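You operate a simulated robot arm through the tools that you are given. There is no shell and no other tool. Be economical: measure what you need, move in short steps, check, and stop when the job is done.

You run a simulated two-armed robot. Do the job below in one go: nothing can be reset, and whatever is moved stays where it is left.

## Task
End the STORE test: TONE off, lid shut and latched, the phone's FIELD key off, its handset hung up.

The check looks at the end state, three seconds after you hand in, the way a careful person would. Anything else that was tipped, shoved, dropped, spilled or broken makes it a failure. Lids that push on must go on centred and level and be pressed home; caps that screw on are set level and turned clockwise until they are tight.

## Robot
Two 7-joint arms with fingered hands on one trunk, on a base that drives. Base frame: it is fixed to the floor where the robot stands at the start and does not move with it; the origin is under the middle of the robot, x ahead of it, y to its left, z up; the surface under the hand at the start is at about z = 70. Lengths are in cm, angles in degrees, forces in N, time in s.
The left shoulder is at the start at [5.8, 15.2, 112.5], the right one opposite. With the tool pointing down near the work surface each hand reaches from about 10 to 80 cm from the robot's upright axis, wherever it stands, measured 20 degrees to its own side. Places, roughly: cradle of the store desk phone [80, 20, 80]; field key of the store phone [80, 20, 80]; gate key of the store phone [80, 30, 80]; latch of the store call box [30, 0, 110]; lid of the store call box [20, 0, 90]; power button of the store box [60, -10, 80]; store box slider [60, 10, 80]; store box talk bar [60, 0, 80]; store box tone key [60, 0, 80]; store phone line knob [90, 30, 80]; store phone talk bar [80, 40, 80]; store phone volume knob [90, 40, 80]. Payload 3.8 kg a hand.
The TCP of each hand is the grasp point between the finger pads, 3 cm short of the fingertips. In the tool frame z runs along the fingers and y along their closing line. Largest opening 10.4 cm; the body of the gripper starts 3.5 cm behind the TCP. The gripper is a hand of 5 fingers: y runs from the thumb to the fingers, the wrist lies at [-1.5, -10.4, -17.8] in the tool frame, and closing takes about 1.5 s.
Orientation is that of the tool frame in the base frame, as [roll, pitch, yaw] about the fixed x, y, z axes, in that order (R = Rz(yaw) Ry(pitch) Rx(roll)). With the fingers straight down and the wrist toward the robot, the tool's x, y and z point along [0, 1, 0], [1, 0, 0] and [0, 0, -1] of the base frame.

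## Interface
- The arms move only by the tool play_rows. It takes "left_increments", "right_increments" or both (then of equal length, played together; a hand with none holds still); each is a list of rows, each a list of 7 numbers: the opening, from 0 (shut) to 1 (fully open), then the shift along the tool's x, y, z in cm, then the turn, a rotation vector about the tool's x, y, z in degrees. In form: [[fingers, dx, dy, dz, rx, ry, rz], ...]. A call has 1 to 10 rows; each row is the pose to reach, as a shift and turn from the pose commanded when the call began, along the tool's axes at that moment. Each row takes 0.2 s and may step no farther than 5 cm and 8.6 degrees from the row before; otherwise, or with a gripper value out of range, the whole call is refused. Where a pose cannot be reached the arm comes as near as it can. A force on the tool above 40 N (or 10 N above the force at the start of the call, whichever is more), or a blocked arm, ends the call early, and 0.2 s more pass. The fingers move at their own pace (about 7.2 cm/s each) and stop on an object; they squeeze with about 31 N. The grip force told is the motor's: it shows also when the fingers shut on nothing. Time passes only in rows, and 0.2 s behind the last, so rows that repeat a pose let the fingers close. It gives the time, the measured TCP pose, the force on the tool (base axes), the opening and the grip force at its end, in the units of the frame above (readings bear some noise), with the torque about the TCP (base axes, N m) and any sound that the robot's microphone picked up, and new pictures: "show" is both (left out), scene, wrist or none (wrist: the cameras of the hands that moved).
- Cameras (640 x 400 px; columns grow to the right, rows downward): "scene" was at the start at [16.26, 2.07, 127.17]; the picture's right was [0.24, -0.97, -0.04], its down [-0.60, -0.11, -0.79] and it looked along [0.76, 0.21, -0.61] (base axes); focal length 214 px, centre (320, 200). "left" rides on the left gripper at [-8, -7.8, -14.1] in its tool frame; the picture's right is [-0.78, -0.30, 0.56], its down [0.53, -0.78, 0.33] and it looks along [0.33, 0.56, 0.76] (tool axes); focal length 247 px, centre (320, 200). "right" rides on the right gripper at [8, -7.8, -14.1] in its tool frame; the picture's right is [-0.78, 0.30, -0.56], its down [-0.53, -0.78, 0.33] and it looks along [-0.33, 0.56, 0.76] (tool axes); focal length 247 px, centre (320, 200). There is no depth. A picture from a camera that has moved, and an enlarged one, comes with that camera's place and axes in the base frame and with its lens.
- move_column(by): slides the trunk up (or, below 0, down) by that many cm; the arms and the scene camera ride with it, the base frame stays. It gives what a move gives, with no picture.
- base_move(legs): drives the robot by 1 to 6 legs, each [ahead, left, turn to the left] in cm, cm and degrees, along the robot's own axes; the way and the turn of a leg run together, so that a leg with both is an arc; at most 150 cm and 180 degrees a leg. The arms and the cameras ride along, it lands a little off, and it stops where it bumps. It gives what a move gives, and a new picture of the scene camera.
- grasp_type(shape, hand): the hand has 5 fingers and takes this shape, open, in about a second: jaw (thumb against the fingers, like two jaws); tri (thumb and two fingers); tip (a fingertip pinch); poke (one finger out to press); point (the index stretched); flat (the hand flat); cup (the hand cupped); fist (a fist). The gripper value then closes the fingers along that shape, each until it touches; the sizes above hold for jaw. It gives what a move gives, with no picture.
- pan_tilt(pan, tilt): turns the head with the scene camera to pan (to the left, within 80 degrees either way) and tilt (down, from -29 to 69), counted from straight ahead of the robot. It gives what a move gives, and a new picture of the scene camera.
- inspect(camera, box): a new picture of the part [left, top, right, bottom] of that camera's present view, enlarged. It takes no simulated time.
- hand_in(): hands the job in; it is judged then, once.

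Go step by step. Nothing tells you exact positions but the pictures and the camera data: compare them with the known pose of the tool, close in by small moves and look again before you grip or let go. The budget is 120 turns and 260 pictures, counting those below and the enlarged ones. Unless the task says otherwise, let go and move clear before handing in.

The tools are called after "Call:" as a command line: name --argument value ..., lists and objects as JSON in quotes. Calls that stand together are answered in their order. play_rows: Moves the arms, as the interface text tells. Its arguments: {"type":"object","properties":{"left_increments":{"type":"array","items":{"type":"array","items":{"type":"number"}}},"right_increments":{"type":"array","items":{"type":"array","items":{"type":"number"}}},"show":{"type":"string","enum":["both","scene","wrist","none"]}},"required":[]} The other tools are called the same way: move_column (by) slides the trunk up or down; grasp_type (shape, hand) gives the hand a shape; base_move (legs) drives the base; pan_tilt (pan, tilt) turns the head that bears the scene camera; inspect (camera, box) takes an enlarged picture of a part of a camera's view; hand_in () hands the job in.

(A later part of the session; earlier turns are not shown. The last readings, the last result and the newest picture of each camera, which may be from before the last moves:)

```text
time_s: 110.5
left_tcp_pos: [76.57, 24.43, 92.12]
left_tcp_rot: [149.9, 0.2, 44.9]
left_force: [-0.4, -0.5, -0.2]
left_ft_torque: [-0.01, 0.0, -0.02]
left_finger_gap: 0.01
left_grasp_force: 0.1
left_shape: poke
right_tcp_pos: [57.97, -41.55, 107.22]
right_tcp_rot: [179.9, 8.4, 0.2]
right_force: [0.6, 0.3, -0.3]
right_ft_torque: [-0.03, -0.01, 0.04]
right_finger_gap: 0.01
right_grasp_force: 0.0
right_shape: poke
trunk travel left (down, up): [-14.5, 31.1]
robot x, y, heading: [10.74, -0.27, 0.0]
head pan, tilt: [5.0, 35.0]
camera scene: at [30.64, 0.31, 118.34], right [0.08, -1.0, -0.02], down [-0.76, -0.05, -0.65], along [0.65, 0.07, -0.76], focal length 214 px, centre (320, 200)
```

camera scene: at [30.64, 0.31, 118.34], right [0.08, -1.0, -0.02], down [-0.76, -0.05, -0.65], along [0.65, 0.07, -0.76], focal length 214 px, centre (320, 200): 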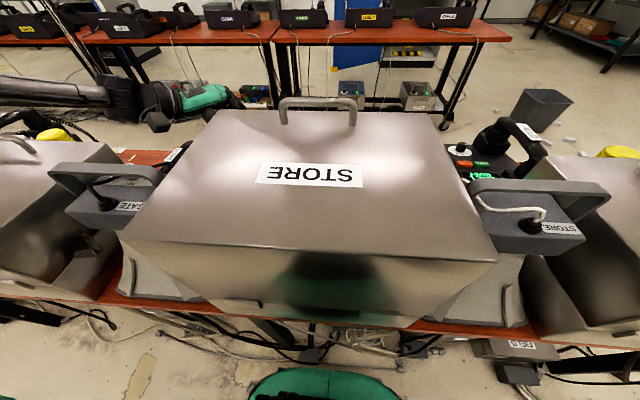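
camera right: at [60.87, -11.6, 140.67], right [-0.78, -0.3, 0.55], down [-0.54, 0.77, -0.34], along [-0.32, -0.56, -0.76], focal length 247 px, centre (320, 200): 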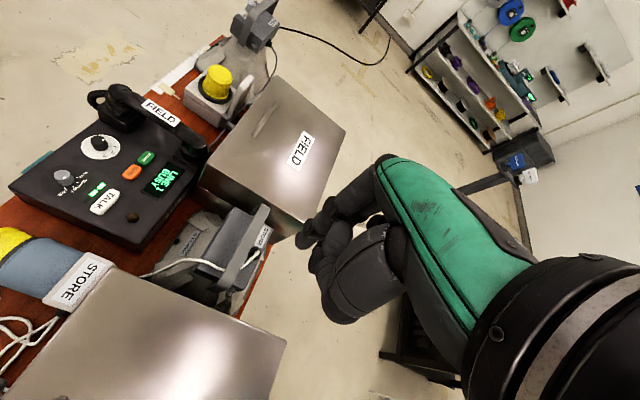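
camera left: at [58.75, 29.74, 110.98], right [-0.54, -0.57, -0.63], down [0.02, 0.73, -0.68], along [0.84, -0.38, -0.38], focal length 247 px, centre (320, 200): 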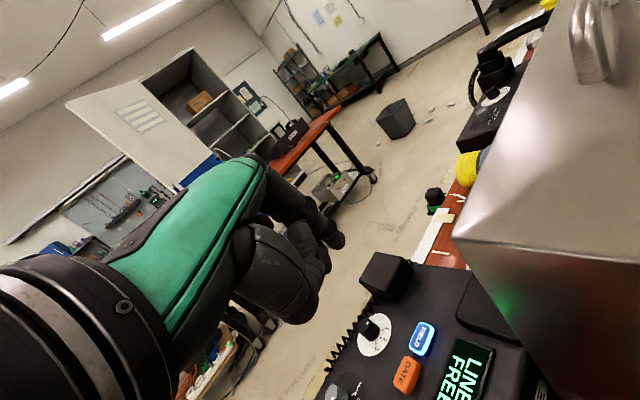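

Lower trunk gives the reach. I continue down toward the key.

Call:
play_rows --left_increments '[[0, 0.5, -1.7, 2.6, 0, 0, 0], [0, 0.9, -3.3, 5.1, 0, 0, 0], [0, 0.9, -3.3, 5.1, 0, 0, 0]]' --show "none"

Call:
inspect --camera "left" --box '[240, 180, 460, 350]'

```text
time_s: 111.3
left_tcp_pos: [76.72, 25.35, 86.22]
left_tcp_rot: [149.7, 0.1, 44.9]
left_force: [0.4, 0.8, -0.5]
left_ft_torque: [0.02, 0.01, -0.01]
left_finger_gap: 0.01
left_grasp_force: 0.1
left_shape: poke
right_tcp_pos: [58.0, -41.61, 107.29]
right_tcp_rot: [-180.0, 8.3, 0.4]
right_force: [0.5, 0.5, -0.3]
right_ft_torque: [0.02, 0.03, 0.01]
right_finger_gap: 0.01
right_grasp_force: 0.0
right_shape: poke
trunk travel left (down, up): [-14.5, 31.1]
robot x, y, heading: [11.27, -0.39, -0.5]
head pan, tilt: [5.0, 35.0]
```

```text
2.35 times, centred on (350, 265) of left
camera zoom: at [61.35, 29.33, 94.41], right [-0.53, -0.57, -0.63], down [0.02, 0.73, -0.68], along [0.84, -0.38, -0.38], focal length 581 px, centre (249, 47)
```

zoom: 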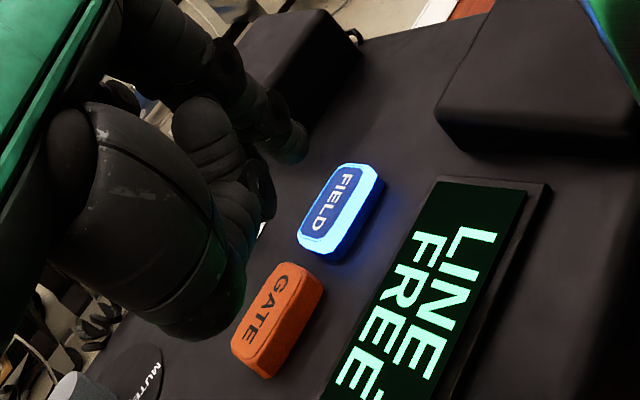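

Call:
play_rows --left_increments '[[0, 0.14, -0.4, 1.3, 0, 0, 0], [0, 0.14, -0.9, 2.5, 0, 0, 0], [0, 0.14, -1.1, 3.0, 0, 0, 0], [0, 0.14, -1.25, 3.25, 0, 0, 0], [0, 0.14, -1.4, 3.5, 0, 0, 0]]' --show "none"

Call:
inspect --camera "left" --box '[240, 180, 460, 350]'

```text
time_s: 112.5
left_tcp_pos: [77.45, 24.86, 82.53]
left_tcp_rot: [149.6, 0.1, 45.0]
left_force: [-0.4, 0.9, 10.2]
left_ft_torque: [-0.03, -0.15, 0.01]
left_finger_gap: 0.01
left_grasp_force: 0.0
left_shape: poke
right_tcp_pos: [57.83, -41.59, 107.24]
right_tcp_rot: [-179.9, 8.2, 0.2]
right_force: [0.2, 0.1, -0.2]
right_ft_torque: [-0.02, 0.02, 0.02]
right_finger_gap: 0.0
right_grasp_force: 0.1
right_shape: poke
trunk travel left (down, up): [-14.5, 31.1]
robot x, y, heading: [11.15, 0.12, -0.2]
head pan, tilt: [5.0, 35.0]
heard: click
```

```text
2.35 times, centred on (350, 265) of left
camera zoom: at [61.96, 28.92, 90.63], right [-0.53, -0.57, -0.63], down [0.02, 0.73, -0.68], along [0.85, -0.38, -0.38], focal length 581 px, centre (249, 47)
```

zoom: 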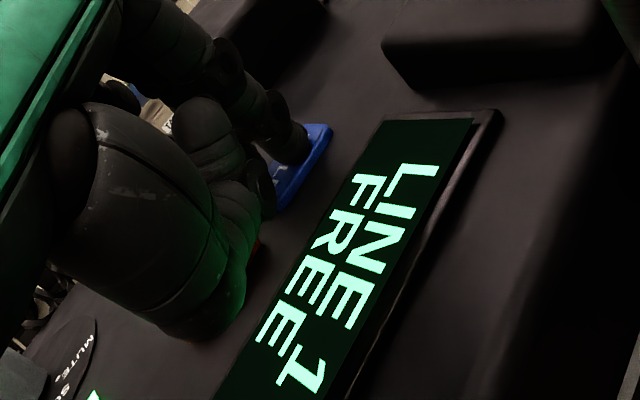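

Click — FIELD went dark. I lift away and verify GATE was not touched.

Call:
play_rows --left_increments '[[0, 0, 0.5, -0.9, 0, 0, 0], [0, 0, 2, -3.5, 0, 0, 0], [0, 0, 4, -7, 0, 0, 0], [0, 0, 6, -10.4, 0, 0, 0], [0, 0, 8, -13.9, 0, 0, 0]]' --show "wrist"

Call:
inspect --camera "left" --box '[280, 220, 640, 400]'

```text
time_s: 113.7
left_tcp_pos: [77.44, 24.96, 98.68]
left_tcp_rot: [149.9, 0.2, 44.9]
left_force: [-0.2, -0.3, -0.1]
left_ft_torque: [0.05, 0.01, 0.02]
left_finger_gap: 0.0
left_grasp_force: 0.1
left_shape: poke
right_tcp_pos: [57.95, -41.56, 107.31]
right_tcp_rot: [-180.0, 8.3, 0.4]
right_force: [-0.2, 0.2, 0.2]
right_ft_torque: [0.01, -0.02, 0.01]
right_finger_gap: 0.0
right_grasp_force: 0.1
right_shape: poke
trunk travel left (down, up): [-14.5, 31.1]
robot x, y, heading: [11.29, -0.33, 0.1]
head pan, tilt: [5.0, 35.0]
camera left: at [61.91, 28.91, 106.77], right [-0.53, -0.57, -0.63], down [0.02, 0.73, -0.68], along [0.84, -0.38, -0.38], focal length 247 px, centre (320, 200)
```

left: 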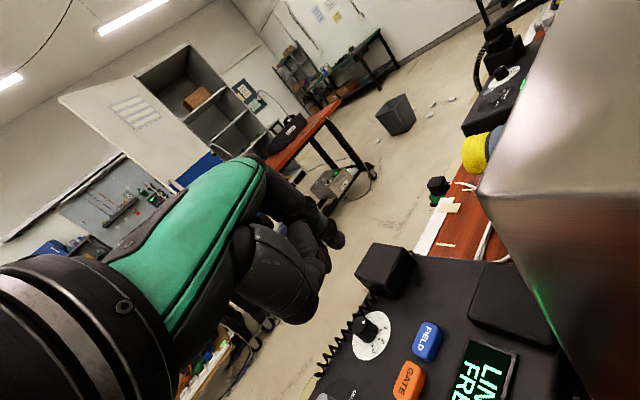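

```text
1.78 times, centred on (460, 310) of left
camera zoom: at [61.91, 28.91, 106.77], right [-0.53, -0.57, -0.63], down [0.02, 0.73, -0.68], along [0.84, -0.38, -0.38], focal length 439 px, centre (71, 4)
```

zoom: 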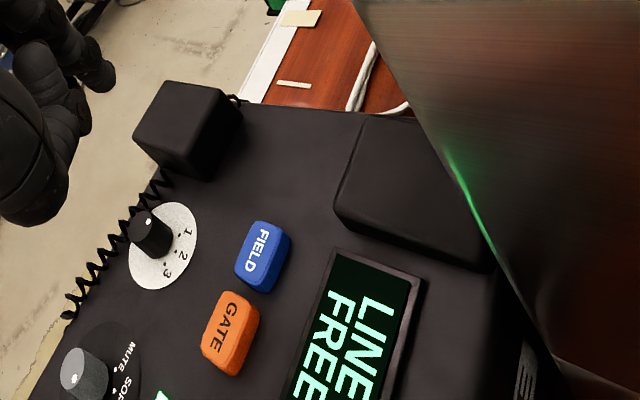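

FIELD off, GATE unlit. Next the latch with the left hand; the "point" shape should give a longer finger and keep the wrist camera above the lid.

Call:
grasp_type --hand "left" --shape "point"

Call:
play_rows --left_increments '[[0, -0.5, 2, -3.5, 7.5, 0, 0], [0, -1, 4, -7, 15, 0, 0], [0, -1.5, 6, -10.4, 22.5, 0, 0], [0, -2, 7.5, -13, 30, 0, 0]]' --show "none"

Call:
play_rows --left_increments '[[0, -0.5, 2, 0, 0, 0, 7.5], [0, -1, 4, 0, 0, 0, 15], [0, -1.5, 6, 0, 0, 0, 22.5], [0, -2, 8, 0, 0, 0, 30], [0, -2.5, 10, 0, 0, 0, 37.5], [0, -3, 11.5, 0, 0, 0, 45]]'

```text
time_s: 114.6
left_tcp_pos: [77.46, 24.92, 98.51]
left_tcp_rot: [149.9, 0.2, 44.8]
left_force: [-0.8, 0.6, 0.3]
left_ft_torque: [0.03, 0.0, -0.03]
left_finger_gap: 0.01
left_grasp_force: 0.0
left_shape: point
right_tcp_pos: [57.95, -41.5, 107.23]
right_tcp_rot: [-180.0, 8.2, 0.3]
right_force: [0.3, 0.7, 0.1]
right_ft_torque: [0.0, 0.0, 0.02]
right_finger_gap: 0.01
right_grasp_force: 0.0
right_shape: poke
trunk travel left (down, up): [-14.5, 31.1]
robot x, y, heading: [11.26, -0.11, -0.1]
head pan, tilt: [5.0, 35.0]
```

```text
time_s: 115.6
left_tcp_pos: [75.77, 23.62, 113.4]
left_tcp_rot: [180.0, 0.3, 45.0]
left_force: [0.9, 0.5, 0.1]
left_ft_torque: [0.0, -0.02, 0.0]
left_finger_gap: 0.01
left_grasp_force: 0.2
left_shape: point
right_tcp_pos: [58.02, -41.65, 107.21]
right_tcp_rot: [180.0, 8.4, 0.3]
right_force: [-0.2, 0.0, 0.7]
right_ft_torque: [0.0, 0.03, -0.02]
right_finger_gap: 0.0
right_grasp_force: 0.0
right_shape: poke
trunk travel left (down, up): [-14.5, 31.1]
robot x, y, heading: [10.57, -0.24, -0.4]
head pan, tilt: [5.0, 35.0]
```

```text
time_s: 117.0
left_tcp_pos: [71.93, 25.39, 108.5]
left_tcp_rot: [-179.8, -0.1, 1.9]
left_force: [0.3, 0.0, -0.5]
left_ft_torque: [0.0, -0.02, -0.02]
left_finger_gap: 9.62
left_grasp_force: 0.1
left_shape: point
left hand out of reach, approached as far as the arm can: row 2, 3, 4, 5, 6
right_tcp_pos: [57.86, -41.26, 107.45]
right_tcp_rot: [179.8, 8.2, 0.2]
right_force: [-0.7, -0.1, -0.1]
right_ft_torque: [-0.03, -0.01, 0.03]
right_finger_gap: 0.0
right_grasp_force: 0.1
right_shape: poke
trunk travel left (down, up): [-14.5, 31.1]
robot x, y, heading: [10.98, -0.11, -0.2]
head pan, tilt: [5.0, 35.0]
camera scene: at [30.49, 0.59, 118.41], right [0.08, -1.0, -0.02], down [-0.76, -0.05, -0.65], along [0.65, 0.07, -0.76], focal length 214 px, centre (320, 200)
camera left: at [63.61, 32.77, 122.46], right [-0.78, 0.27, -0.56], down [0.51, 0.79, -0.33], along [0.35, -0.54, -0.76], focal length 247 px, centre (320, 200)
```

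scene: 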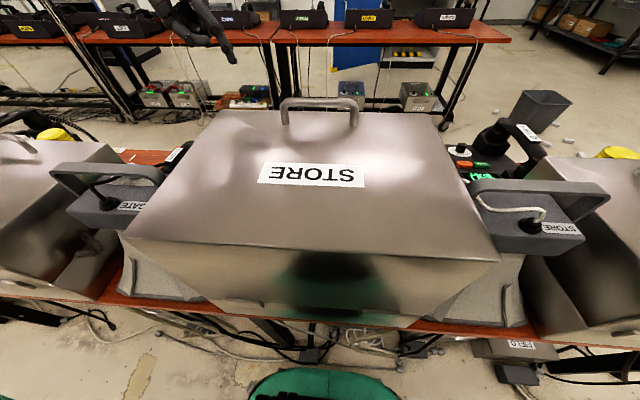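
left: 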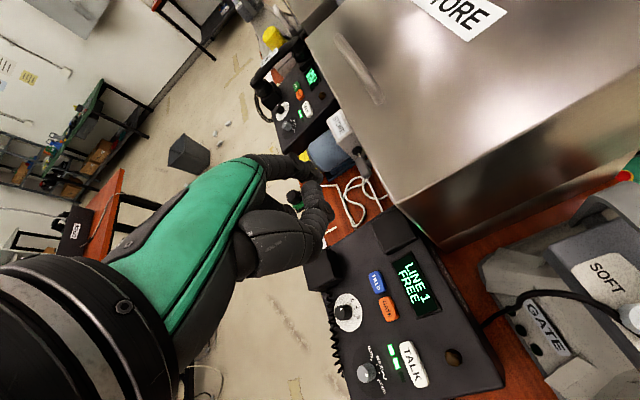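

Call:
inspect --camera "left" --box '[220, 130, 420, 290]'

Call:
base_move --legs '[[0, -14, 0]]'

```text
2.50 times, centred on (320, 210) of left
camera zoom: at [63.61, 32.77, 122.46], right [-0.78, 0.27, -0.56], down [0.51, 0.79, -0.33], along [0.35, -0.54, -0.76], focal length 617 px, centre (320, 175)
```

zoom: 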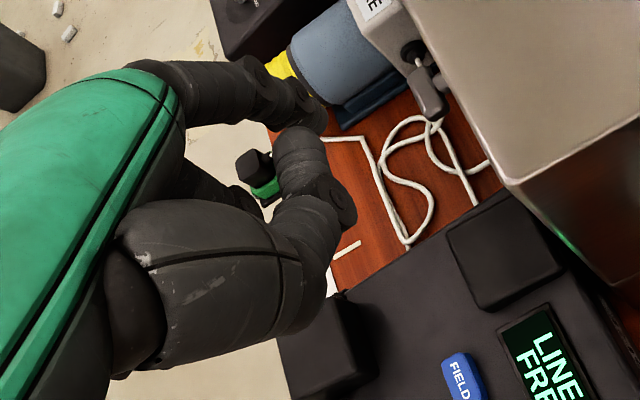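

```text
time_s: 118.3
left_tcp_pos: [71.91, 12.09, 108.47]
left_tcp_rot: [-179.7, 0.0, 2.4]
left_force: [-0.1, 0.8, 0.1]
left_ft_torque: [0.01, 0.03, -0.01]
left_finger_gap: 9.61
left_grasp_force: 0.0
left_shape: point
right_tcp_pos: [58.25, -54.89, 107.24]
right_tcp_rot: [179.9, 8.3, 0.6]
right_force: [-0.1, -0.9, -0.1]
right_ft_torque: [0.01, 0.0, -0.03]
right_finger_gap: 0.0
right_grasp_force: 0.1
right_shape: poke
trunk travel left (down, up): [-14.5, 31.1]
robot x, y, heading: [11.22, -13.8, 0.3]
head pan, tilt: [5.0, 35.0]
camera scene: at [30.67, -13.12, 118.33], right [0.09, -1.0, -0.02], down [-0.76, -0.05, -0.65], along [0.65, 0.07, -0.76], focal length 214 px, centre (320, 200)
```

scene: 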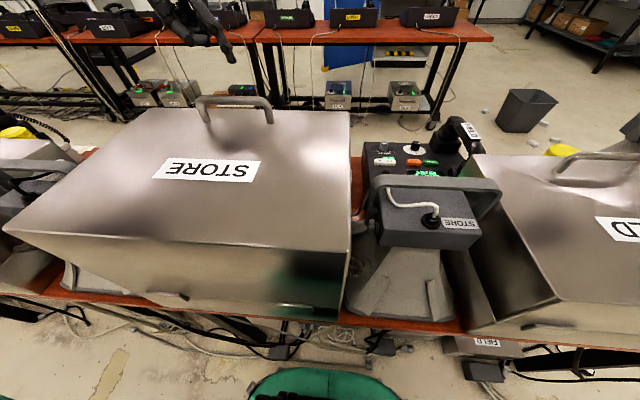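

"Point" brings no gain, and the lid top is at z≈100.5, so the wrist camera must stay clear of it. I return to "poke", yaw to −30° and drive 4 cm forward.

Call:
grasp_type --hand "left" --shape "poke"

Call:
base_move --legs '[[4, -3, 0]]'

Call:
play_rows --left_increments '[[0, 0, 0, 0, 0, 0, 8], [0, 0, 0, 0, 0, 0, 16], [0, 0, 0, 0, 0, 0, 24], [0, 0, 0, 0, 0, 0, 32], [0, 0, 0, 0, 0, 0, 32]]'

```text
time_s: 119.2
left_tcp_pos: [71.95, 12.1, 108.51]
left_tcp_rot: [-179.7, -0.1, 2.3]
left_force: [1.0, 0.1, -0.2]
left_ft_torque: [0.0, -0.01, 0.02]
left_finger_gap: 0.01
left_grasp_force: 0.0
left_shape: poke
right_tcp_pos: [58.06, -54.77, 107.2]
right_tcp_rot: [179.9, 8.3, 0.6]
right_force: [0.6, 0.2, 0.0]
right_ft_torque: [0.03, 0.0, -0.04]
right_finger_gap: 0.0
right_grasp_force: 0.1
right_shape: poke
trunk travel left (down, up): [-14.5, 31.1]
robot x, y, heading: [11.01, -13.85, 0.3]
head pan, tilt: [5.0, 35.0]
```

```text
time_s: 120.1
left_tcp_pos: [75.83, 9.25, 108.53]
left_tcp_rot: [-179.7, 0.0, 2.4]
left_force: [-0.7, 0.6, -0.9]
left_ft_torque: [0.04, -0.03, -0.02]
left_finger_gap: 0.01
left_grasp_force: 0.1
left_shape: poke
right_tcp_pos: [62.06, -57.73, 107.37]
right_tcp_rot: [179.9, 8.2, 0.7]
right_force: [0.6, 0.7, -0.7]
right_ft_torque: [0.01, 0.01, -0.01]
right_finger_gap: 0.0
right_grasp_force: 0.0
right_shape: poke
trunk travel left (down, up): [-14.5, 31.1]
robot x, y, heading: [15.11, -16.65, 0.5]
head pan, tilt: [5.0, 35.0]
camera scene: at [34.56, -16.06, 118.38], right [0.09, -1.0, -0.02], down [-0.76, -0.05, -0.65], along [0.65, 0.07, -0.76], focal length 214 px, centre (320, 200)
```

scene: 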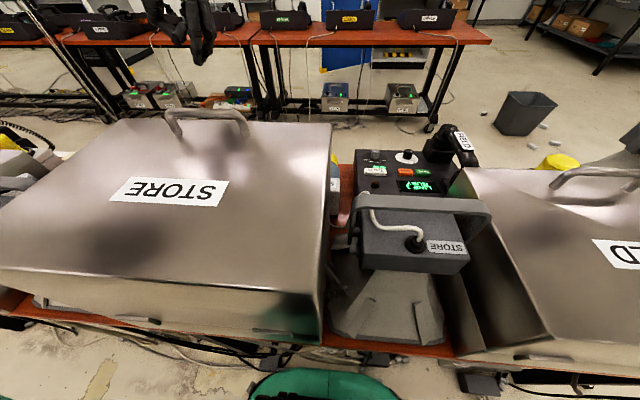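

```text
time_s: 121.3
left_tcp_pos: [72.35, 9.36, 106.86]
left_tcp_rot: [-179.7, 0.1, -29.6]
left_force: [0.2, 0.2, -0.4]
left_ft_torque: [0.01, 0.05, 0.0]
left_finger_gap: 0.0
left_grasp_force: 0.0
left_shape: poke
left hand out of reach, approached as far as the arm can: row 2, 3, 4, 5
right_tcp_pos: [62.42, -57.76, 107.2]
right_tcp_rot: [179.9, 8.3, 0.6]
right_force: [0.0, 1.0, 0.4]
right_ft_torque: [0.02, 0.02, 0.02]
right_finger_gap: 0.0
right_grasp_force: 0.0
right_shape: poke
trunk travel left (down, up): [-14.5, 31.1]
robot x, y, heading: [15.08, -16.93, 0.1]
head pan, tilt: [5.0, 35.0]
camera scene: at [34.71, -16.1, 118.32], right [0.09, -1.0, -0.02], down [-0.76, -0.05, -0.65], along [0.65, 0.07, -0.76], focal length 214 px, centre (320, 200)
camera left: at [69.18, 19.77, 120.84], right [-0.53, 0.64, -0.55], down [0.85, 0.41, -0.33], along [0.02, -0.64, -0.76], focal length 247 px, centre (320, 200)
```

scene: 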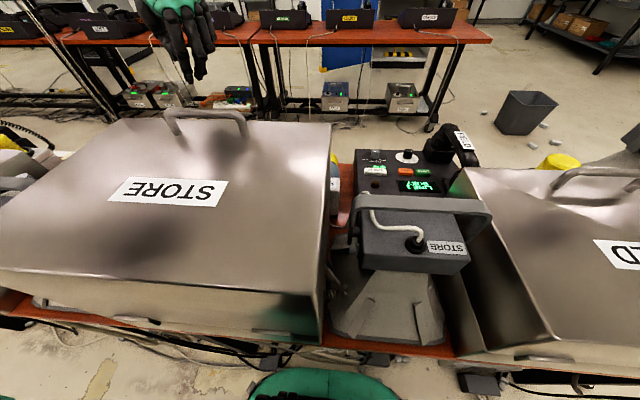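
left: 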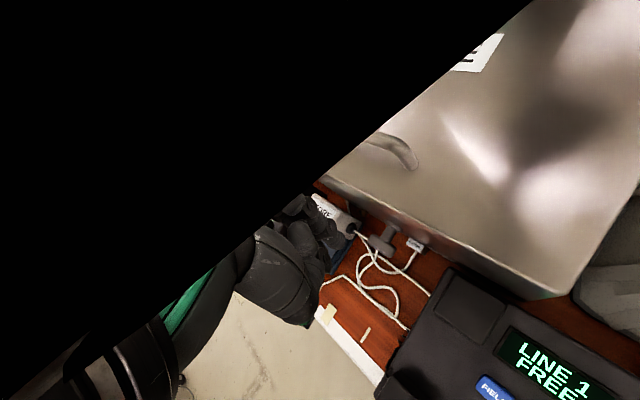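

The yaw works. I raise the right hand away from the FIELD box and lower the left finger toward the latch's +y end.

Call:
play_rows --left_increments '[[0, 0.7, 1.4, 3, 0, 0, 0], [0, 1.4, 2.8, 6, 0, 0, 0], [0, 2.06, 4.07, 9, 0, 0, 0], [0, 2.06, 4.07, 12, 0, 0, 0], [0, 2.06, 4.07, 15, 0, 0, 0], [0, 2.06, 4.07, 15, 0, 0, 0]]' --right_increments '[[0, 0, 0, -3, 0, 0, 0], [0, 0, 0, -6, 0, 0, 0], [0, 0, 0, -9, 0, 0, 0], [0, 0, 0, -12, 0, 0, 0], [0, 0, 0, -14, 0, 0, 0], [0, 0, 0, -14, 0, 0, 0]]' --show "none"

Call:
inspect --camera "left" --box '[220, 160, 460, 350]'

```text
time_s: 122.7
left_tcp_pos: [72.02, 4.6, 92.26]
left_tcp_rot: [-179.7, 0.2, -29.6]
left_force: [-0.1, 1.1, -0.6]
left_ft_torque: [0.01, 0.0, -0.03]
left_finger_gap: 0.01
left_grasp_force: 0.0
left_shape: poke
right_tcp_pos: [66.52, -58.17, 120.77]
right_tcp_rot: [179.9, 8.2, 0.7]
right_force: [-0.5, 0.1, 1.2]
right_ft_torque: [0.01, 0.01, 0.01]
right_finger_gap: 0.0
right_grasp_force: 0.1
right_shape: poke
right hand out of reach, approached as far as the arm can: row 1, 2, 3, 4, 5, 6
trunk travel left (down, up): [-14.5, 31.1]
robot x, y, heading: [15.29, -16.82, -0.0]
head pan, tilt: [5.0, 35.0]
```

```text
2.11 times, centred on (340, 255) of left
camera zoom: at [69.02, 15.07, 106.29], right [-0.53, 0.64, -0.55], down [0.85, 0.41, -0.33], along [0.02, -0.64, -0.77], focal length 520 px, centre (278, 84)
```

zoom: 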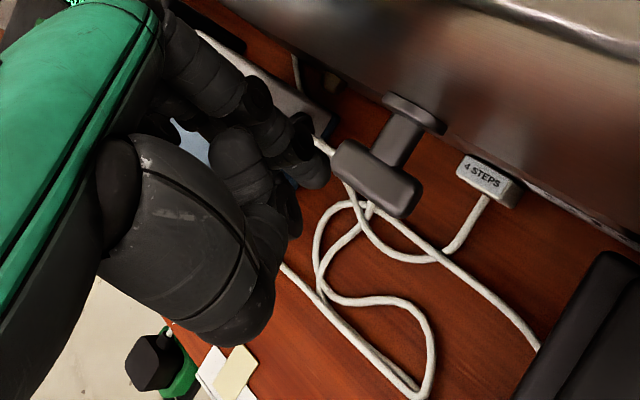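

The finger is beside the bar. I press down on its +y end in small steps.

Call:
play_rows --left_increments '[[0, -0.5, -0.25, 2.5, 0, 0, 0], [0, -0.5, -0.25, 5, 0, 0, 0], [0, -0.5, -0.25, 6, 0, 0, 0], [0, -0.5, -0.25, 6.7, 0, 0, 0], [0, -0.5, -0.25, 7.4, 0, 0, 0]]' --show "none"

Call:
inspect --camera "left" --box '[220, 160, 460, 350]'

```text
time_s: 123.8
left_tcp_pos: [71.64, 4.78, 86.66]
left_tcp_rot: [179.7, -0.6, -29.6]
left_force: [-8.9, -0.3, 30.6]
left_ft_torque: [0.16, 0.43, 0.04]
left_finger_gap: 0.0
left_grasp_force: 0.1
left_shape: poke
right_tcp_pos: [66.16, -58.02, 120.98]
right_tcp_rot: [-180.0, 8.1, 0.9]
right_force: [0.7, 0.4, 0.3]
right_ft_torque: [0.0, 0.02, -0.04]
right_finger_gap: 0.0
right_grasp_force: 0.1
right_shape: poke
trunk travel left (down, up): [-14.5, 31.1]
robot x, y, heading: [15.5, -16.75, 0.3]
head pan, tilt: [5.0, 35.0]
stopped in row 5 (left hand): the force on the tool passed its limit at 47 N (the readings are from after the stop); the commanded pose is now the measured one
```

```text
2.11 times, centred on (340, 255) of left
camera zoom: at [68.4, 15.47, 100.42], right [-0.53, 0.64, -0.57], down [0.85, 0.41, -0.33], along [0.02, -0.66, -0.76], focal length 520 px, centre (278, 84)
```

zoom: 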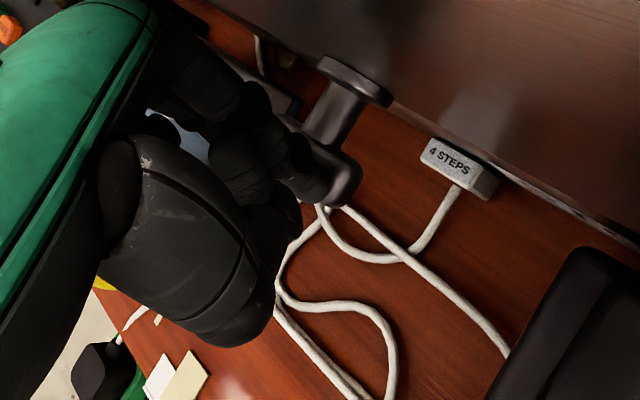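

No turn at 47 N: either the wrong direction or too close to the stem. I lift, look, and try the other end.

Call:
play_rows --left_increments '[[0, 0, 0, -1.5, 0, 0, 0], [0, 0, 0, -4, 0, 0, 0], [0, 1.45, 2.5, -4, 0, 0, 0], [0, 1.45, 2.5, -4, 0, 0, 0]]' --show "none"

Call:
inspect --camera "left" --box '[220, 160, 460, 350]'

```text
time_s: 124.8
left_tcp_pos: [71.7, 2.22, 89.74]
left_tcp_rot: [180.0, -0.2, -29.6]
left_force: [0.5, 0.4, -0.4]
left_ft_torque: [0.01, -0.01, 0.02]
left_finger_gap: 0.0
left_grasp_force: 0.0
left_shape: poke
right_tcp_pos: [66.58, -58.02, 120.73]
right_tcp_rot: [179.8, 8.3, 0.7]
right_force: [0.1, -0.6, -0.7]
right_ft_torque: [0.03, 0.01, -0.02]
right_finger_gap: 0.01
right_grasp_force: 0.0
right_shape: poke
trunk travel left (down, up): [-14.5, 31.1]
robot x, y, heading: [14.99, -16.8, 0.0]
head pan, tilt: [5.0, 35.0]
```

```text
2.11 times, centred on (340, 255) of left
camera zoom: at [68.51, 12.77, 103.75], right [-0.53, 0.64, -0.56], down [0.85, 0.41, -0.33], along [0.02, -0.65, -0.76], focal length 520 px, centre (278, 84)
```

zoom: 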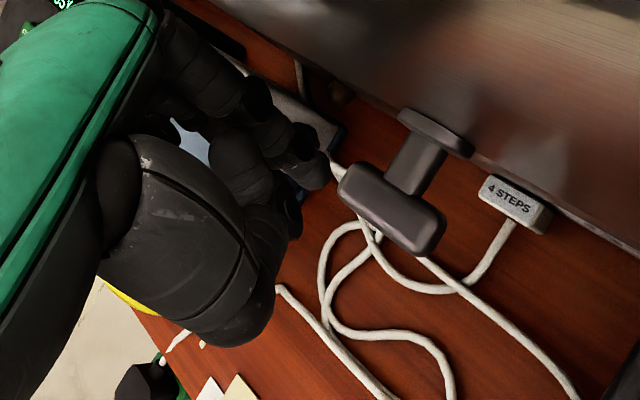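

Call:
play_rows --left_increments '[[0, 0.3, 0.5, 2, 0, 0, 0], [0, 0.3, 0.5, 3, 0, 0, 0], [0, 0.3, 0.5, 3.7, 0, 0, 0], [0, 0.3, 0.5, 4.4, 0, 0, 0], [0, 0.3, 0.5, 5, 0, 0, 0]]' --show "none"

Call:
inspect --camera "left" --box '[220, 160, 460, 350]'

```text
time_s: 126.0
left_tcp_pos: [71.73, 1.36, 85.05]
left_tcp_rot: [-180.0, -0.2, -29.6]
left_force: [0.6, 0.4, 0.8]
left_ft_torque: [-0.02, 0.01, 0.01]
left_finger_gap: 0.0
left_grasp_force: 0.1
left_shape: poke
right_tcp_pos: [66.39, -57.99, 120.82]
right_tcp_rot: [180.0, 8.3, 0.7]
right_force: [0.2, 0.1, -0.5]
right_ft_torque: [-0.01, 0.04, -0.02]
right_finger_gap: 0.02
right_grasp_force: 0.0
right_shape: poke
trunk travel left (down, up): [-14.5, 31.1]
robot x, y, heading: [14.79, -17.1, -0.1]
head pan, tilt: [5.0, 35.0]
```

```text
2.11 times, centred on (340, 255) of left
camera zoom: at [68.63, 12.03, 98.82], right [-0.53, 0.64, -0.56], down [0.85, 0.41, -0.33], along [0.02, -0.65, -0.76], focal length 520 px, centre (278, 84)
```

zoom: 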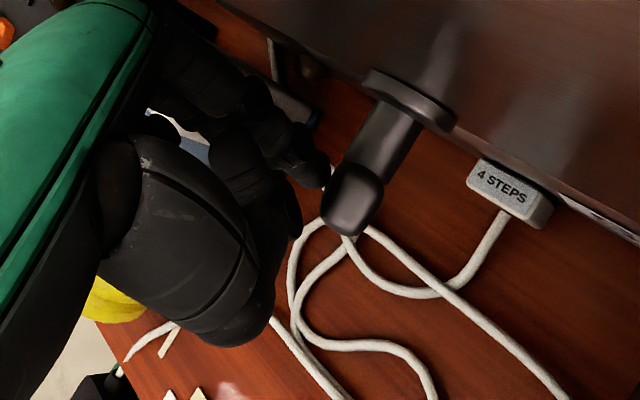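

The bar turns this way. I finish the turn by going a bit lower and sweeping toward the stem.

Call:
play_rows --left_increments '[[0, 0, 0, 0.6, 0, 0, 0], [0, 0, 0, 1.2, 0, 0, 0], [0, -0.3, -0.5, 1.4, 0, 0, 0], [0, -0.5, -0.9, 1.4, 0, 0, 0], [0, -0.7, -1.3, 1.4, 0, 0, 0], [0, -0.9, -1.6, 1.4, 0, 0, 0]]' --show "none"

Call:
inspect --camera "left" --box '[220, 160, 460, 350]'

```text
time_s: 127.4
left_tcp_pos: [72.14, 2.42, 83.74]
left_tcp_rot: [179.9, -0.4, -29.8]
left_force: [13.9, -36.6, 3.5]
left_ft_torque: [-0.2, -0.14, 0.25]
left_finger_gap: 0.01
left_grasp_force: 0.1
left_shape: poke
right_tcp_pos: [66.6, -58.77, 120.51]
right_tcp_rot: [-179.9, 8.2, 0.6]
right_force: [-0.2, 0.0, -0.2]
right_ft_torque: [-0.02, 0.01, 0.0]
right_finger_gap: 0.0
right_grasp_force: 0.1
right_shape: poke
trunk travel left (down, up): [-14.5, 31.1]
robot x, y, heading: [14.92, -16.52, 0.0]
head pan, tilt: [5.0, 35.0]
```

```text
2.11 times, centred on (340, 255) of left
camera zoom: at [68.95, 13.06, 97.68], right [-0.52, 0.64, -0.56], down [0.85, 0.41, -0.33], along [0.02, -0.65, -0.76], focal length 520 px, centre (278, 84)
```

zoom: 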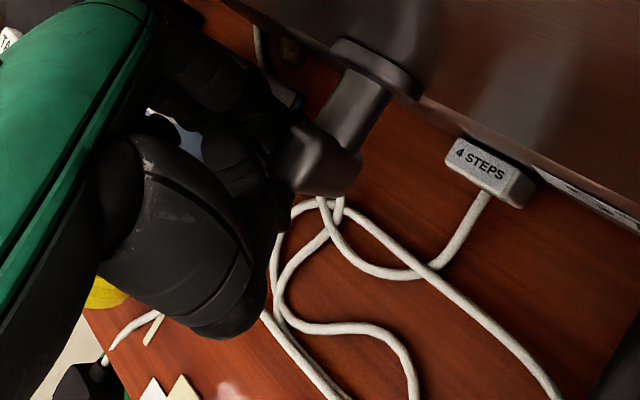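

It stops firmly now. I back off sideways and up and look.

Call:
play_rows --left_increments '[[0, 0.9, 1.6, 0, 0, 0, 0], [0, 1.2, 2.2, -3, 0, 0, 0], [0, 1.2, 2.2, -7, 0, 0, 0], [0, 0, -1, -10, 0, 0, 0], [0, -2, -4, -13, 0, 0, 0], [0, -3, -7, -15, 0, 0, 0]]' --show "wrist"

Call:
inspect --camera "left" --box '[320, 160, 480, 290]'

```text
time_s: 128.8
left_tcp_pos: [72.81, 11.04, 98.61]
left_tcp_rot: [179.9, -0.3, -29.6]
left_force: [-0.8, 0.0, -0.1]
left_ft_torque: [-0.01, 0.01, -0.02]
left_finger_gap: 0.0
left_grasp_force: 0.1
left_shape: poke
right_tcp_pos: [66.41, -58.01, 120.83]
right_tcp_rot: [179.9, 8.3, 0.7]
right_force: [0.0, -0.8, -0.1]
right_ft_torque: [0.01, 0.0, 0.0]
right_finger_gap: 0.0
right_grasp_force: 0.1
right_shape: poke
trunk travel left (down, up): [-14.5, 31.1]
robot x, y, heading: [15.17, -16.93, 0.1]
head pan, tilt: [5.0, 35.0]
camera left: at [69.66, 21.61, 112.51], right [-0.53, 0.64, -0.56], down [0.85, 0.41, -0.33], along [0.02, -0.65, -0.76], focal length 247 px, centre (320, 200)
```

left: 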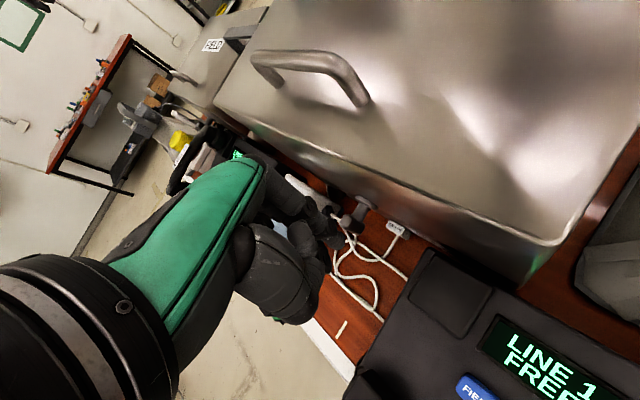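

```text
3.08 times, centred on (400, 225) of left
camera zoom: at [69.66, 21.61, 112.51], right [-0.53, 0.64, -0.56], down [0.85, 0.41, -0.33], along [0.02, -0.65, -0.76], focal length 760 px, centre (74, 123)
```

zoom: 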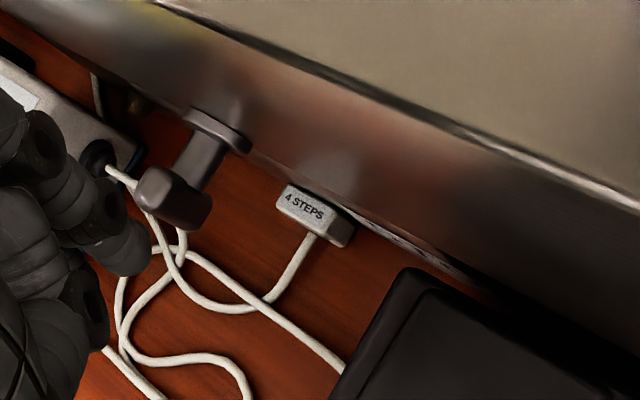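

The bar has turned to a firm stop. Next is the handset, best gripped by the right hand coming from its right side; I raise both hands, then drive left along the table.

Call:
play_rows --left_increments '[[0, 0, -1, -4, 0, 0, 0], [0, 0, -2, -8, 0, 0, 0], [0, 0, -3, -12, 0, 0, 0], [0, 0, -3, -16, 0, 0, 0]]' --show "none"

Call:
move_column --by 10

Call:
base_move --legs '[[0, 75, 0]]'

```text
time_s: 129.8
left_tcp_pos: [69.69, 12.31, 110.63]
left_tcp_rot: [-180.0, -0.2, -29.5]
left_force: [0.5, -0.6, -0.1]
left_ft_torque: [-0.03, -0.02, 0.0]
left_finger_gap: 0.01
left_grasp_force: 0.1
left_shape: poke
left hand out of reach, approached as far as the arm can: row 2, 3, 4
right_tcp_pos: [66.3, -58.18, 120.71]
right_tcp_rot: [179.9, 8.2, 0.7]
right_force: [0.7, 0.2, -0.1]
right_ft_torque: [0.0, 0.0, 0.02]
right_finger_gap: 0.01
right_grasp_force: 0.1
right_shape: poke
trunk travel left (down, up): [-14.5, 31.1]
robot x, y, heading: [14.99, -16.62, 0.4]
head pan, tilt: [5.0, 35.0]
```

```text
time_s: 131.1
left_tcp_pos: [65.24, 12.28, 127.6]
left_tcp_rot: [-176.2, -6.8, -29.8]
left_force: [0.0, 0.3, -0.7]
left_ft_torque: [0.02, 0.03, 0.01]
left_finger_gap: 0.0
left_grasp_force: 0.0
left_shape: poke
right_tcp_pos: [66.53, -58.12, 130.77]
right_tcp_rot: [179.8, 8.2, 0.8]
right_force: [0.8, -0.2, 0.3]
right_ft_torque: [0.01, -0.01, -0.03]
right_finger_gap: 0.0
right_grasp_force: 0.1
right_shape: poke
trunk travel left (down, up): [-24.5, 21.1]
robot x, y, heading: [15.31, -16.82, 0.3]
head pan, tilt: [5.0, 35.0]
```

```text
time_s: 135.2
left_tcp_pos: [64.79, 88.82, 127.85]
left_tcp_rot: [-176.1, -6.9, -29.6]
left_force: [-0.1, 0.2, 0.5]
left_ft_torque: [0.0, 0.03, -0.04]
left_finger_gap: 0.02
left_grasp_force: 0.1
left_shape: poke
right_tcp_pos: [66.07, 18.59, 130.83]
right_tcp_rot: [180.0, 8.2, 0.9]
right_force: [0.9, -0.9, -0.5]
right_ft_torque: [0.03, 0.02, 0.02]
right_finger_gap: 0.0
right_grasp_force: 0.0
right_shape: poke
trunk travel left (down, up): [-24.5, 21.1]
robot x, y, heading: [14.85, 59.6, 0.3]
head pan, tilt: [5.0, 35.0]
camera scene: at [28.71, 60.37, 130.96], right [0.09, -1.0, -0.01], down [-0.66, -0.05, -0.75], along [0.74, 0.08, -0.67], focal length 214 px, centre (320, 200)
```

scene: 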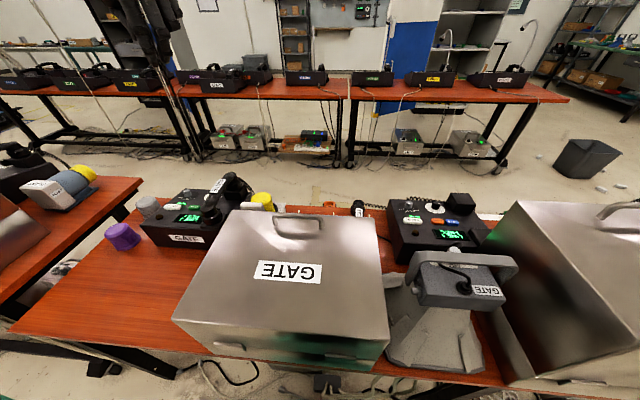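

Call:
inspect --camera "right" --box '[0, 0, 640, 400]'

Call:
inspect --camera "scene" --box '[320, 170, 420, 240]'

```text
1.00 times, centred on (320, 200) of right (not enlarged: the box is as wide or as high as the picture)
camera zoom: at [75.89, 26.44, 143.63], right [-0.68, -0.31, 0.66], down [-0.59, 0.77, -0.25], along [-0.43, -0.56, -0.7], focal length 247 px, centre (320, 200)
```

zoom: 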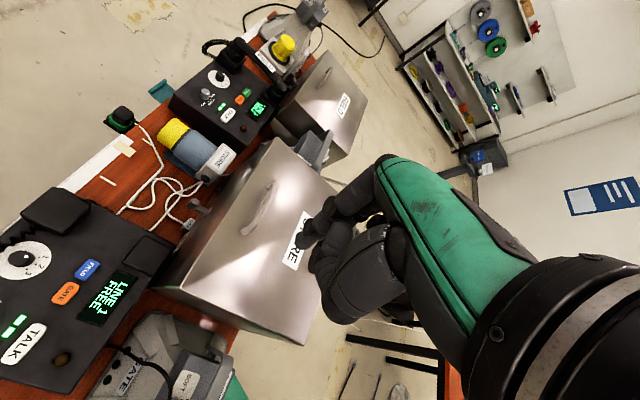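

```text
5.71 times, centred on (370, 205) of scene
camera zoom: at [28.71, 60.37, 130.96], right [0.09, -1.0, -0.01], down [-0.66, -0.05, -0.75], along [0.74, 0.08, -0.67], focal length 1226 px, centre (34, 171)
```

zoom: 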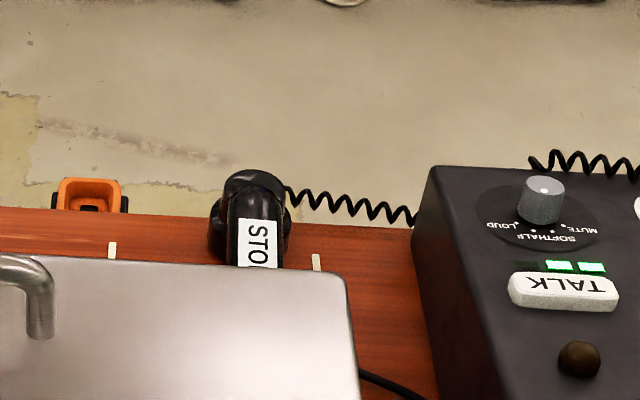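

Call:
inspect --camera "right" --box '[160, 180, 240, 240]'

Call:
inspect --camera "right" --box '[0, 170, 200, 330]'

```text
6.67 times, centred on (200, 210) of right
camera zoom: at [75.89, 26.44, 143.63], right [-0.68, -0.31, 0.66], down [-0.59, 0.77, -0.25], along [-0.43, -0.56, -0.7], focal length 1646 px, centre (1120, 133)
```

zoom: 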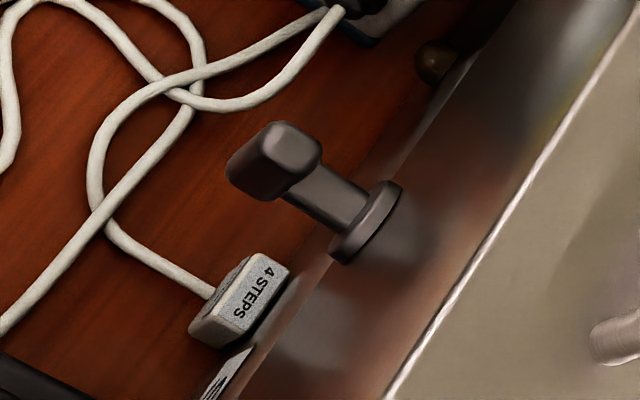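

```text
2.50 times, centred on (100, 250) of right
camera zoom: at [75.89, 26.44, 143.63], right [-0.68, -0.31, 0.66], down [-0.59, 0.77, -0.25], along [-0.43, -0.56, -0.7], focal length 617 px, centre (870, 75)
```

zoom: 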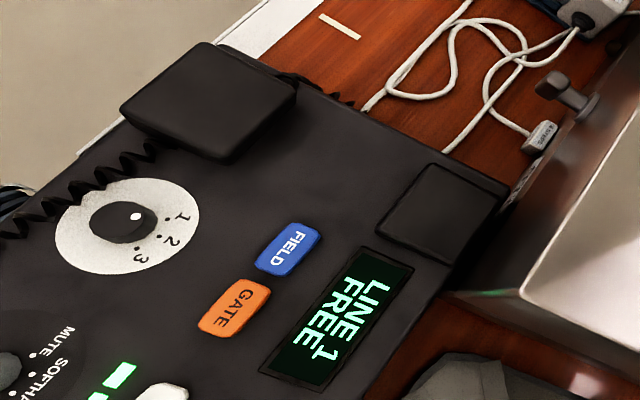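

Call:
inspect --camera "right" --box '[190, 20, 300, 130]'

Call:
pan_tilt --pan -20 --tilt 25

```text
3.64 times, centred on (245, 75) of right
camera zoom: at [75.89, 26.44, 143.63], right [-0.68, -0.31, 0.66], down [-0.59, 0.77, -0.25], along [-0.43, -0.56, -0.7], focal length 898 px, centre (593, 654)
```

zoom: 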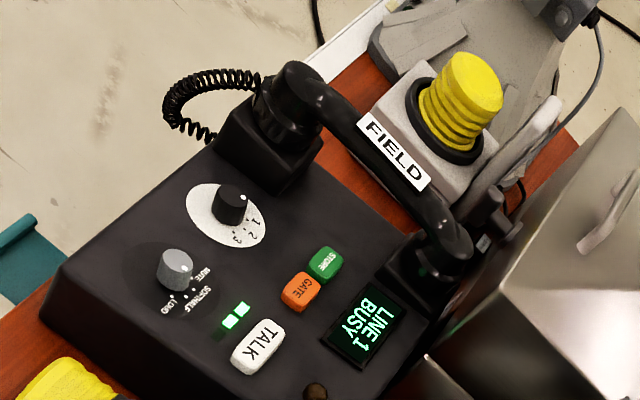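

```text
time_s: 136.1
left_tcp_pos: [64.64, 88.78, 127.72]
left_tcp_rot: [-176.2, -6.9, -29.6]
left_force: [-0.8, 0.0, 0.3]
left_ft_torque: [-0.01, -0.03, -0.01]
left_finger_gap: 0.01
left_grasp_force: 0.1
left_shape: poke
right_tcp_pos: [66.13, 18.7, 130.81]
right_tcp_rot: [-180.0, 8.4, 0.8]
right_force: [-0.4, 0.0, -0.5]
right_ft_torque: [0.02, -0.01, 0.0]
right_finger_gap: 0.0
right_grasp_force: 0.1
right_shape: poke
trunk travel left (down, up): [-24.5, 21.1]
robot x, y, heading: [14.74, 59.8, 0.6]
head pan, tilt: [-20.0, 25.0]
camera scene: at [28.82, 56.53, 132.53], right [-0.33, -0.94, 0.04], down [-0.5, 0.14, -0.85], along [0.8, -0.3, -0.52], focal length 214 px, centre (320, 200)
```

scene: 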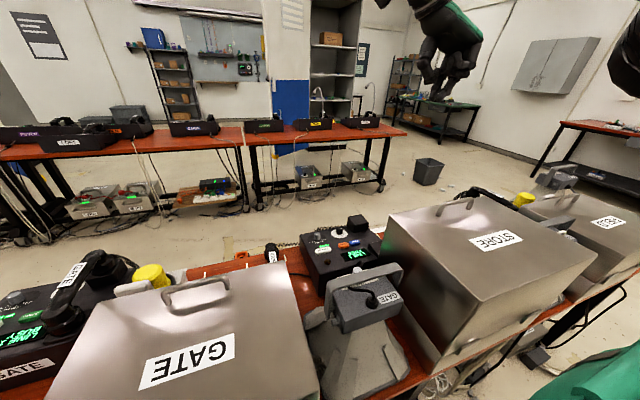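

Cradle tops: near pad about [71.3, 17.8, 81.6], far block about [85.5, 17.3, 86] — so the hung handset slopes. I set the right hand to jaw, shift left 15 cm, and turn the hand to yaw 180°.

Call:
grasp_type --hand "right" --shape "jaw"

Call:
base_move --legs '[[0, 15, -0.5]]'

Call:
play_rows --right_increments '[[1, 0, 0, 0, 0, 0, -8.5], [1, 0, 0, 0, 0, 0, -17], [1, 0, 0, 0, 0, 0, -25.5], [1, 0, 0, 0, 0, 0, -34], [1, 0, 0, 0, 0, 0, -42.5], [1, 0, 0, 0, 0, 0, -51], [1, 0, 0, 0, 0, 0, -59.5], [1, 0, 0, 0, 0, 0, -68], [1, 0, 0, 0, 0, 0, -76.5], [1, 0, 0, 0, 0, 0, -85]]' --show "none"

```text
time_s: 137.0
left_tcp_pos: [64.67, 88.89, 127.77]
left_tcp_rot: [-176.3, -6.9, -29.6]
left_force: [-0.1, 0.7, 0.1]
left_ft_torque: [-0.02, -0.02, 0.0]
left_finger_gap: 0.0
left_grasp_force: 0.1
left_shape: poke
right_tcp_pos: [66.08, 18.55, 130.82]
right_tcp_rot: [179.9, 8.3, 0.9]
right_force: [0.2, 0.4, 0.6]
right_ft_torque: [-0.02, -0.02, 0.05]
right_finger_gap: 10.38
right_grasp_force: 0.1
right_shape: jaw
trunk travel left (down, up): [-24.5, 21.1]
robot x, y, heading: [14.73, 59.81, 0.8]
head pan, tilt: [-20.0, 25.0]
```

```text
time_s: 138.4
left_tcp_pos: [65.03, 103.02, 127.79]
left_tcp_rot: [-176.2, -6.8, -30.2]
left_force: [0.8, 0.1, 0.6]
left_ft_torque: [0.01, -0.02, -0.03]
left_finger_gap: 0.02
left_grasp_force: 0.1
left_shape: poke
right_tcp_pos: [65.73, 32.59, 130.72]
right_tcp_rot: [180.0, 8.2, 0.3]
right_force: [0.6, 0.5, 0.2]
right_ft_torque: [0.02, 0.01, 0.01]
right_finger_gap: 10.42
right_grasp_force: 0.0
right_shape: jaw
trunk travel left (down, up): [-24.5, 21.1]
robot x, y, heading: [14.05, 74.63, -0.0]
head pan, tilt: [-20.0, 25.0]
camera scene: at [28.76, 71.01, 132.53], right [-0.34, -0.94, 0.04], down [-0.5, 0.15, -0.85], along [0.79, -0.31, -0.52], focal length 214 px, centre (320, 200)
```

scene: 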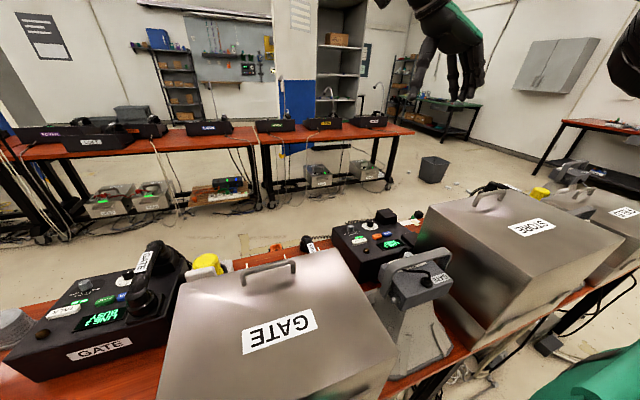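

```text
time_s: 140.6
left_tcp_pos: [65.02, 103.12, 127.72]
left_tcp_rot: [-176.1, -7.0, -30.2]
left_force: [1.4, 0.9, 0.7]
left_ft_torque: [-0.01, 0.02, 0.01]
left_finger_gap: 0.0
left_grasp_force: 0.1
left_shape: poke
right_tcp_pos: [65.68, 32.79, 130.78]
right_tcp_rot: [-171.8, 0.7, 85.5]
right_force: [-0.1, -0.4, -0.6]
right_ft_torque: [0.01, -0.04, -0.02]
right_finger_gap: 10.39
right_grasp_force: 0.1
right_shape: jaw
trunk travel left (down, up): [-24.5, 21.1]
robot x, y, heading: [14.93, 74.07, -0.3]
head pan, tilt: [-20.0, 25.0]
```

Call:
play_rows --right_increments '[[1, 0, 0, 0, 0, 0, -8.5], [1, 0, 0, 0, 0, 0, -17], [1, 0, 0, 0, 0, 0, -25.5], [1, 0, 0, 0, 0, 0, -34], [1, 0, 0, 0, 0, 0, -42.5], [1, 0, 0, 0, 0, 0, -51], [1, 0, 0, 0, 0, 0, -59.5], [1, 0, 0, 0, 0, 0, -68], [1, 0, 0, 0, 0, 0, -76.5], [1, 0, 0, 0, 0, 0, -85]]' --show "none"

Call:
play_rows --right_increments '[[1, 0, 1.5, 2, 0, -7, -2], [1, 0, 3, 4, 0, -14, -4], [1, 0, 4.5, 6, 0, -21, -6], [1, 0, 6, 8, 0, -28, -8], [1, 0, 6, 8, 0, -28, -8]]'

```text
time_s: 142.8
left_tcp_pos: [65.02, 103.22, 127.7]
left_tcp_rot: [-176.3, -6.9, -30.2]
left_force: [-0.5, 0.4, -0.2]
left_ft_torque: [0.02, 0.02, -0.01]
left_finger_gap: 0.0
left_grasp_force: 0.0
left_shape: poke
right_tcp_pos: [43.7, 57.1, 131.9]
right_tcp_rot: [-178.8, -8.6, 169.6]
right_force: [-0.3, 0.2, -1.0]
right_ft_torque: [0.0, 0.03, 0.01]
right_finger_gap: 10.38
right_grasp_force: 0.1
right_shape: jaw
right hand out of reach, approached as far as the arm can: row 1, 2, 3, 4, 5, 6, 7, 8, 9, 10
trunk travel left (down, up): [-24.5, 21.1]
robot x, y, heading: [14.58, 74.69, -0.4]
head pan, tilt: [-20.0, 25.0]
```

```text
time_s: 144.0
left_tcp_pos: [64.95, 103.12, 127.69]
left_tcp_rot: [-176.1, -6.9, -30.1]
left_force: [0.3, 0.0, 0.2]
left_ft_torque: [0.02, 0.0, 0.01]
left_finger_gap: 0.01
left_grasp_force: 0.0
left_shape: poke
right_tcp_pos: [39.69, 65.43, 121.61]
right_tcp_rot: [-177.6, 19.7, 178.9]
right_force: [0.6, -0.5, 0.6]
right_ft_torque: [0.0, -0.01, -0.01]
right_finger_gap: 10.41
right_grasp_force: 0.1
right_shape: jaw
right hand out of reach, approached as far as the arm can: row 1, 2, 3, 4, 5
trunk travel left (down, up): [-24.5, 21.1]
robot x, y, heading: [14.77, 74.75, -0.0]
head pan, tilt: [-20.0, 25.0]
camera scene: at [28.77, 71.17, 132.54], right [-0.34, -0.94, 0.04], down [-0.5, 0.15, -0.85], along [0.79, -0.31, -0.52], focal length 214 px, centre (320, 200)
camera right: at [27.04, 58.47, 132.46], right [0.55, 0.31, 0.77], down [0.59, -0.8, -0.1], along [0.59, 0.51, -0.63], focal length 247 px, centre (320, 200)
```

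scene: 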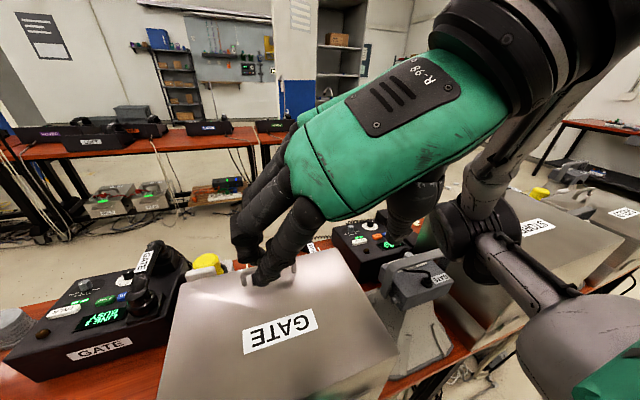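
right: 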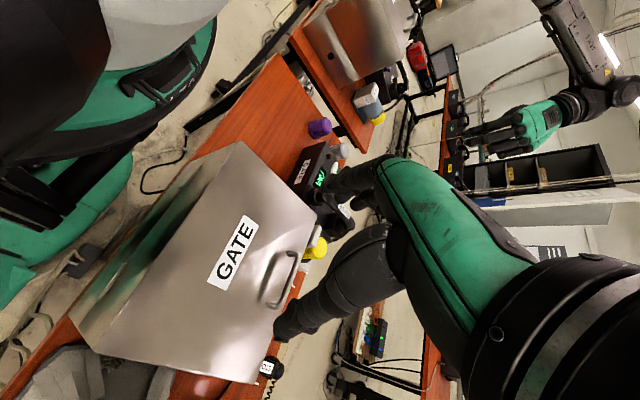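

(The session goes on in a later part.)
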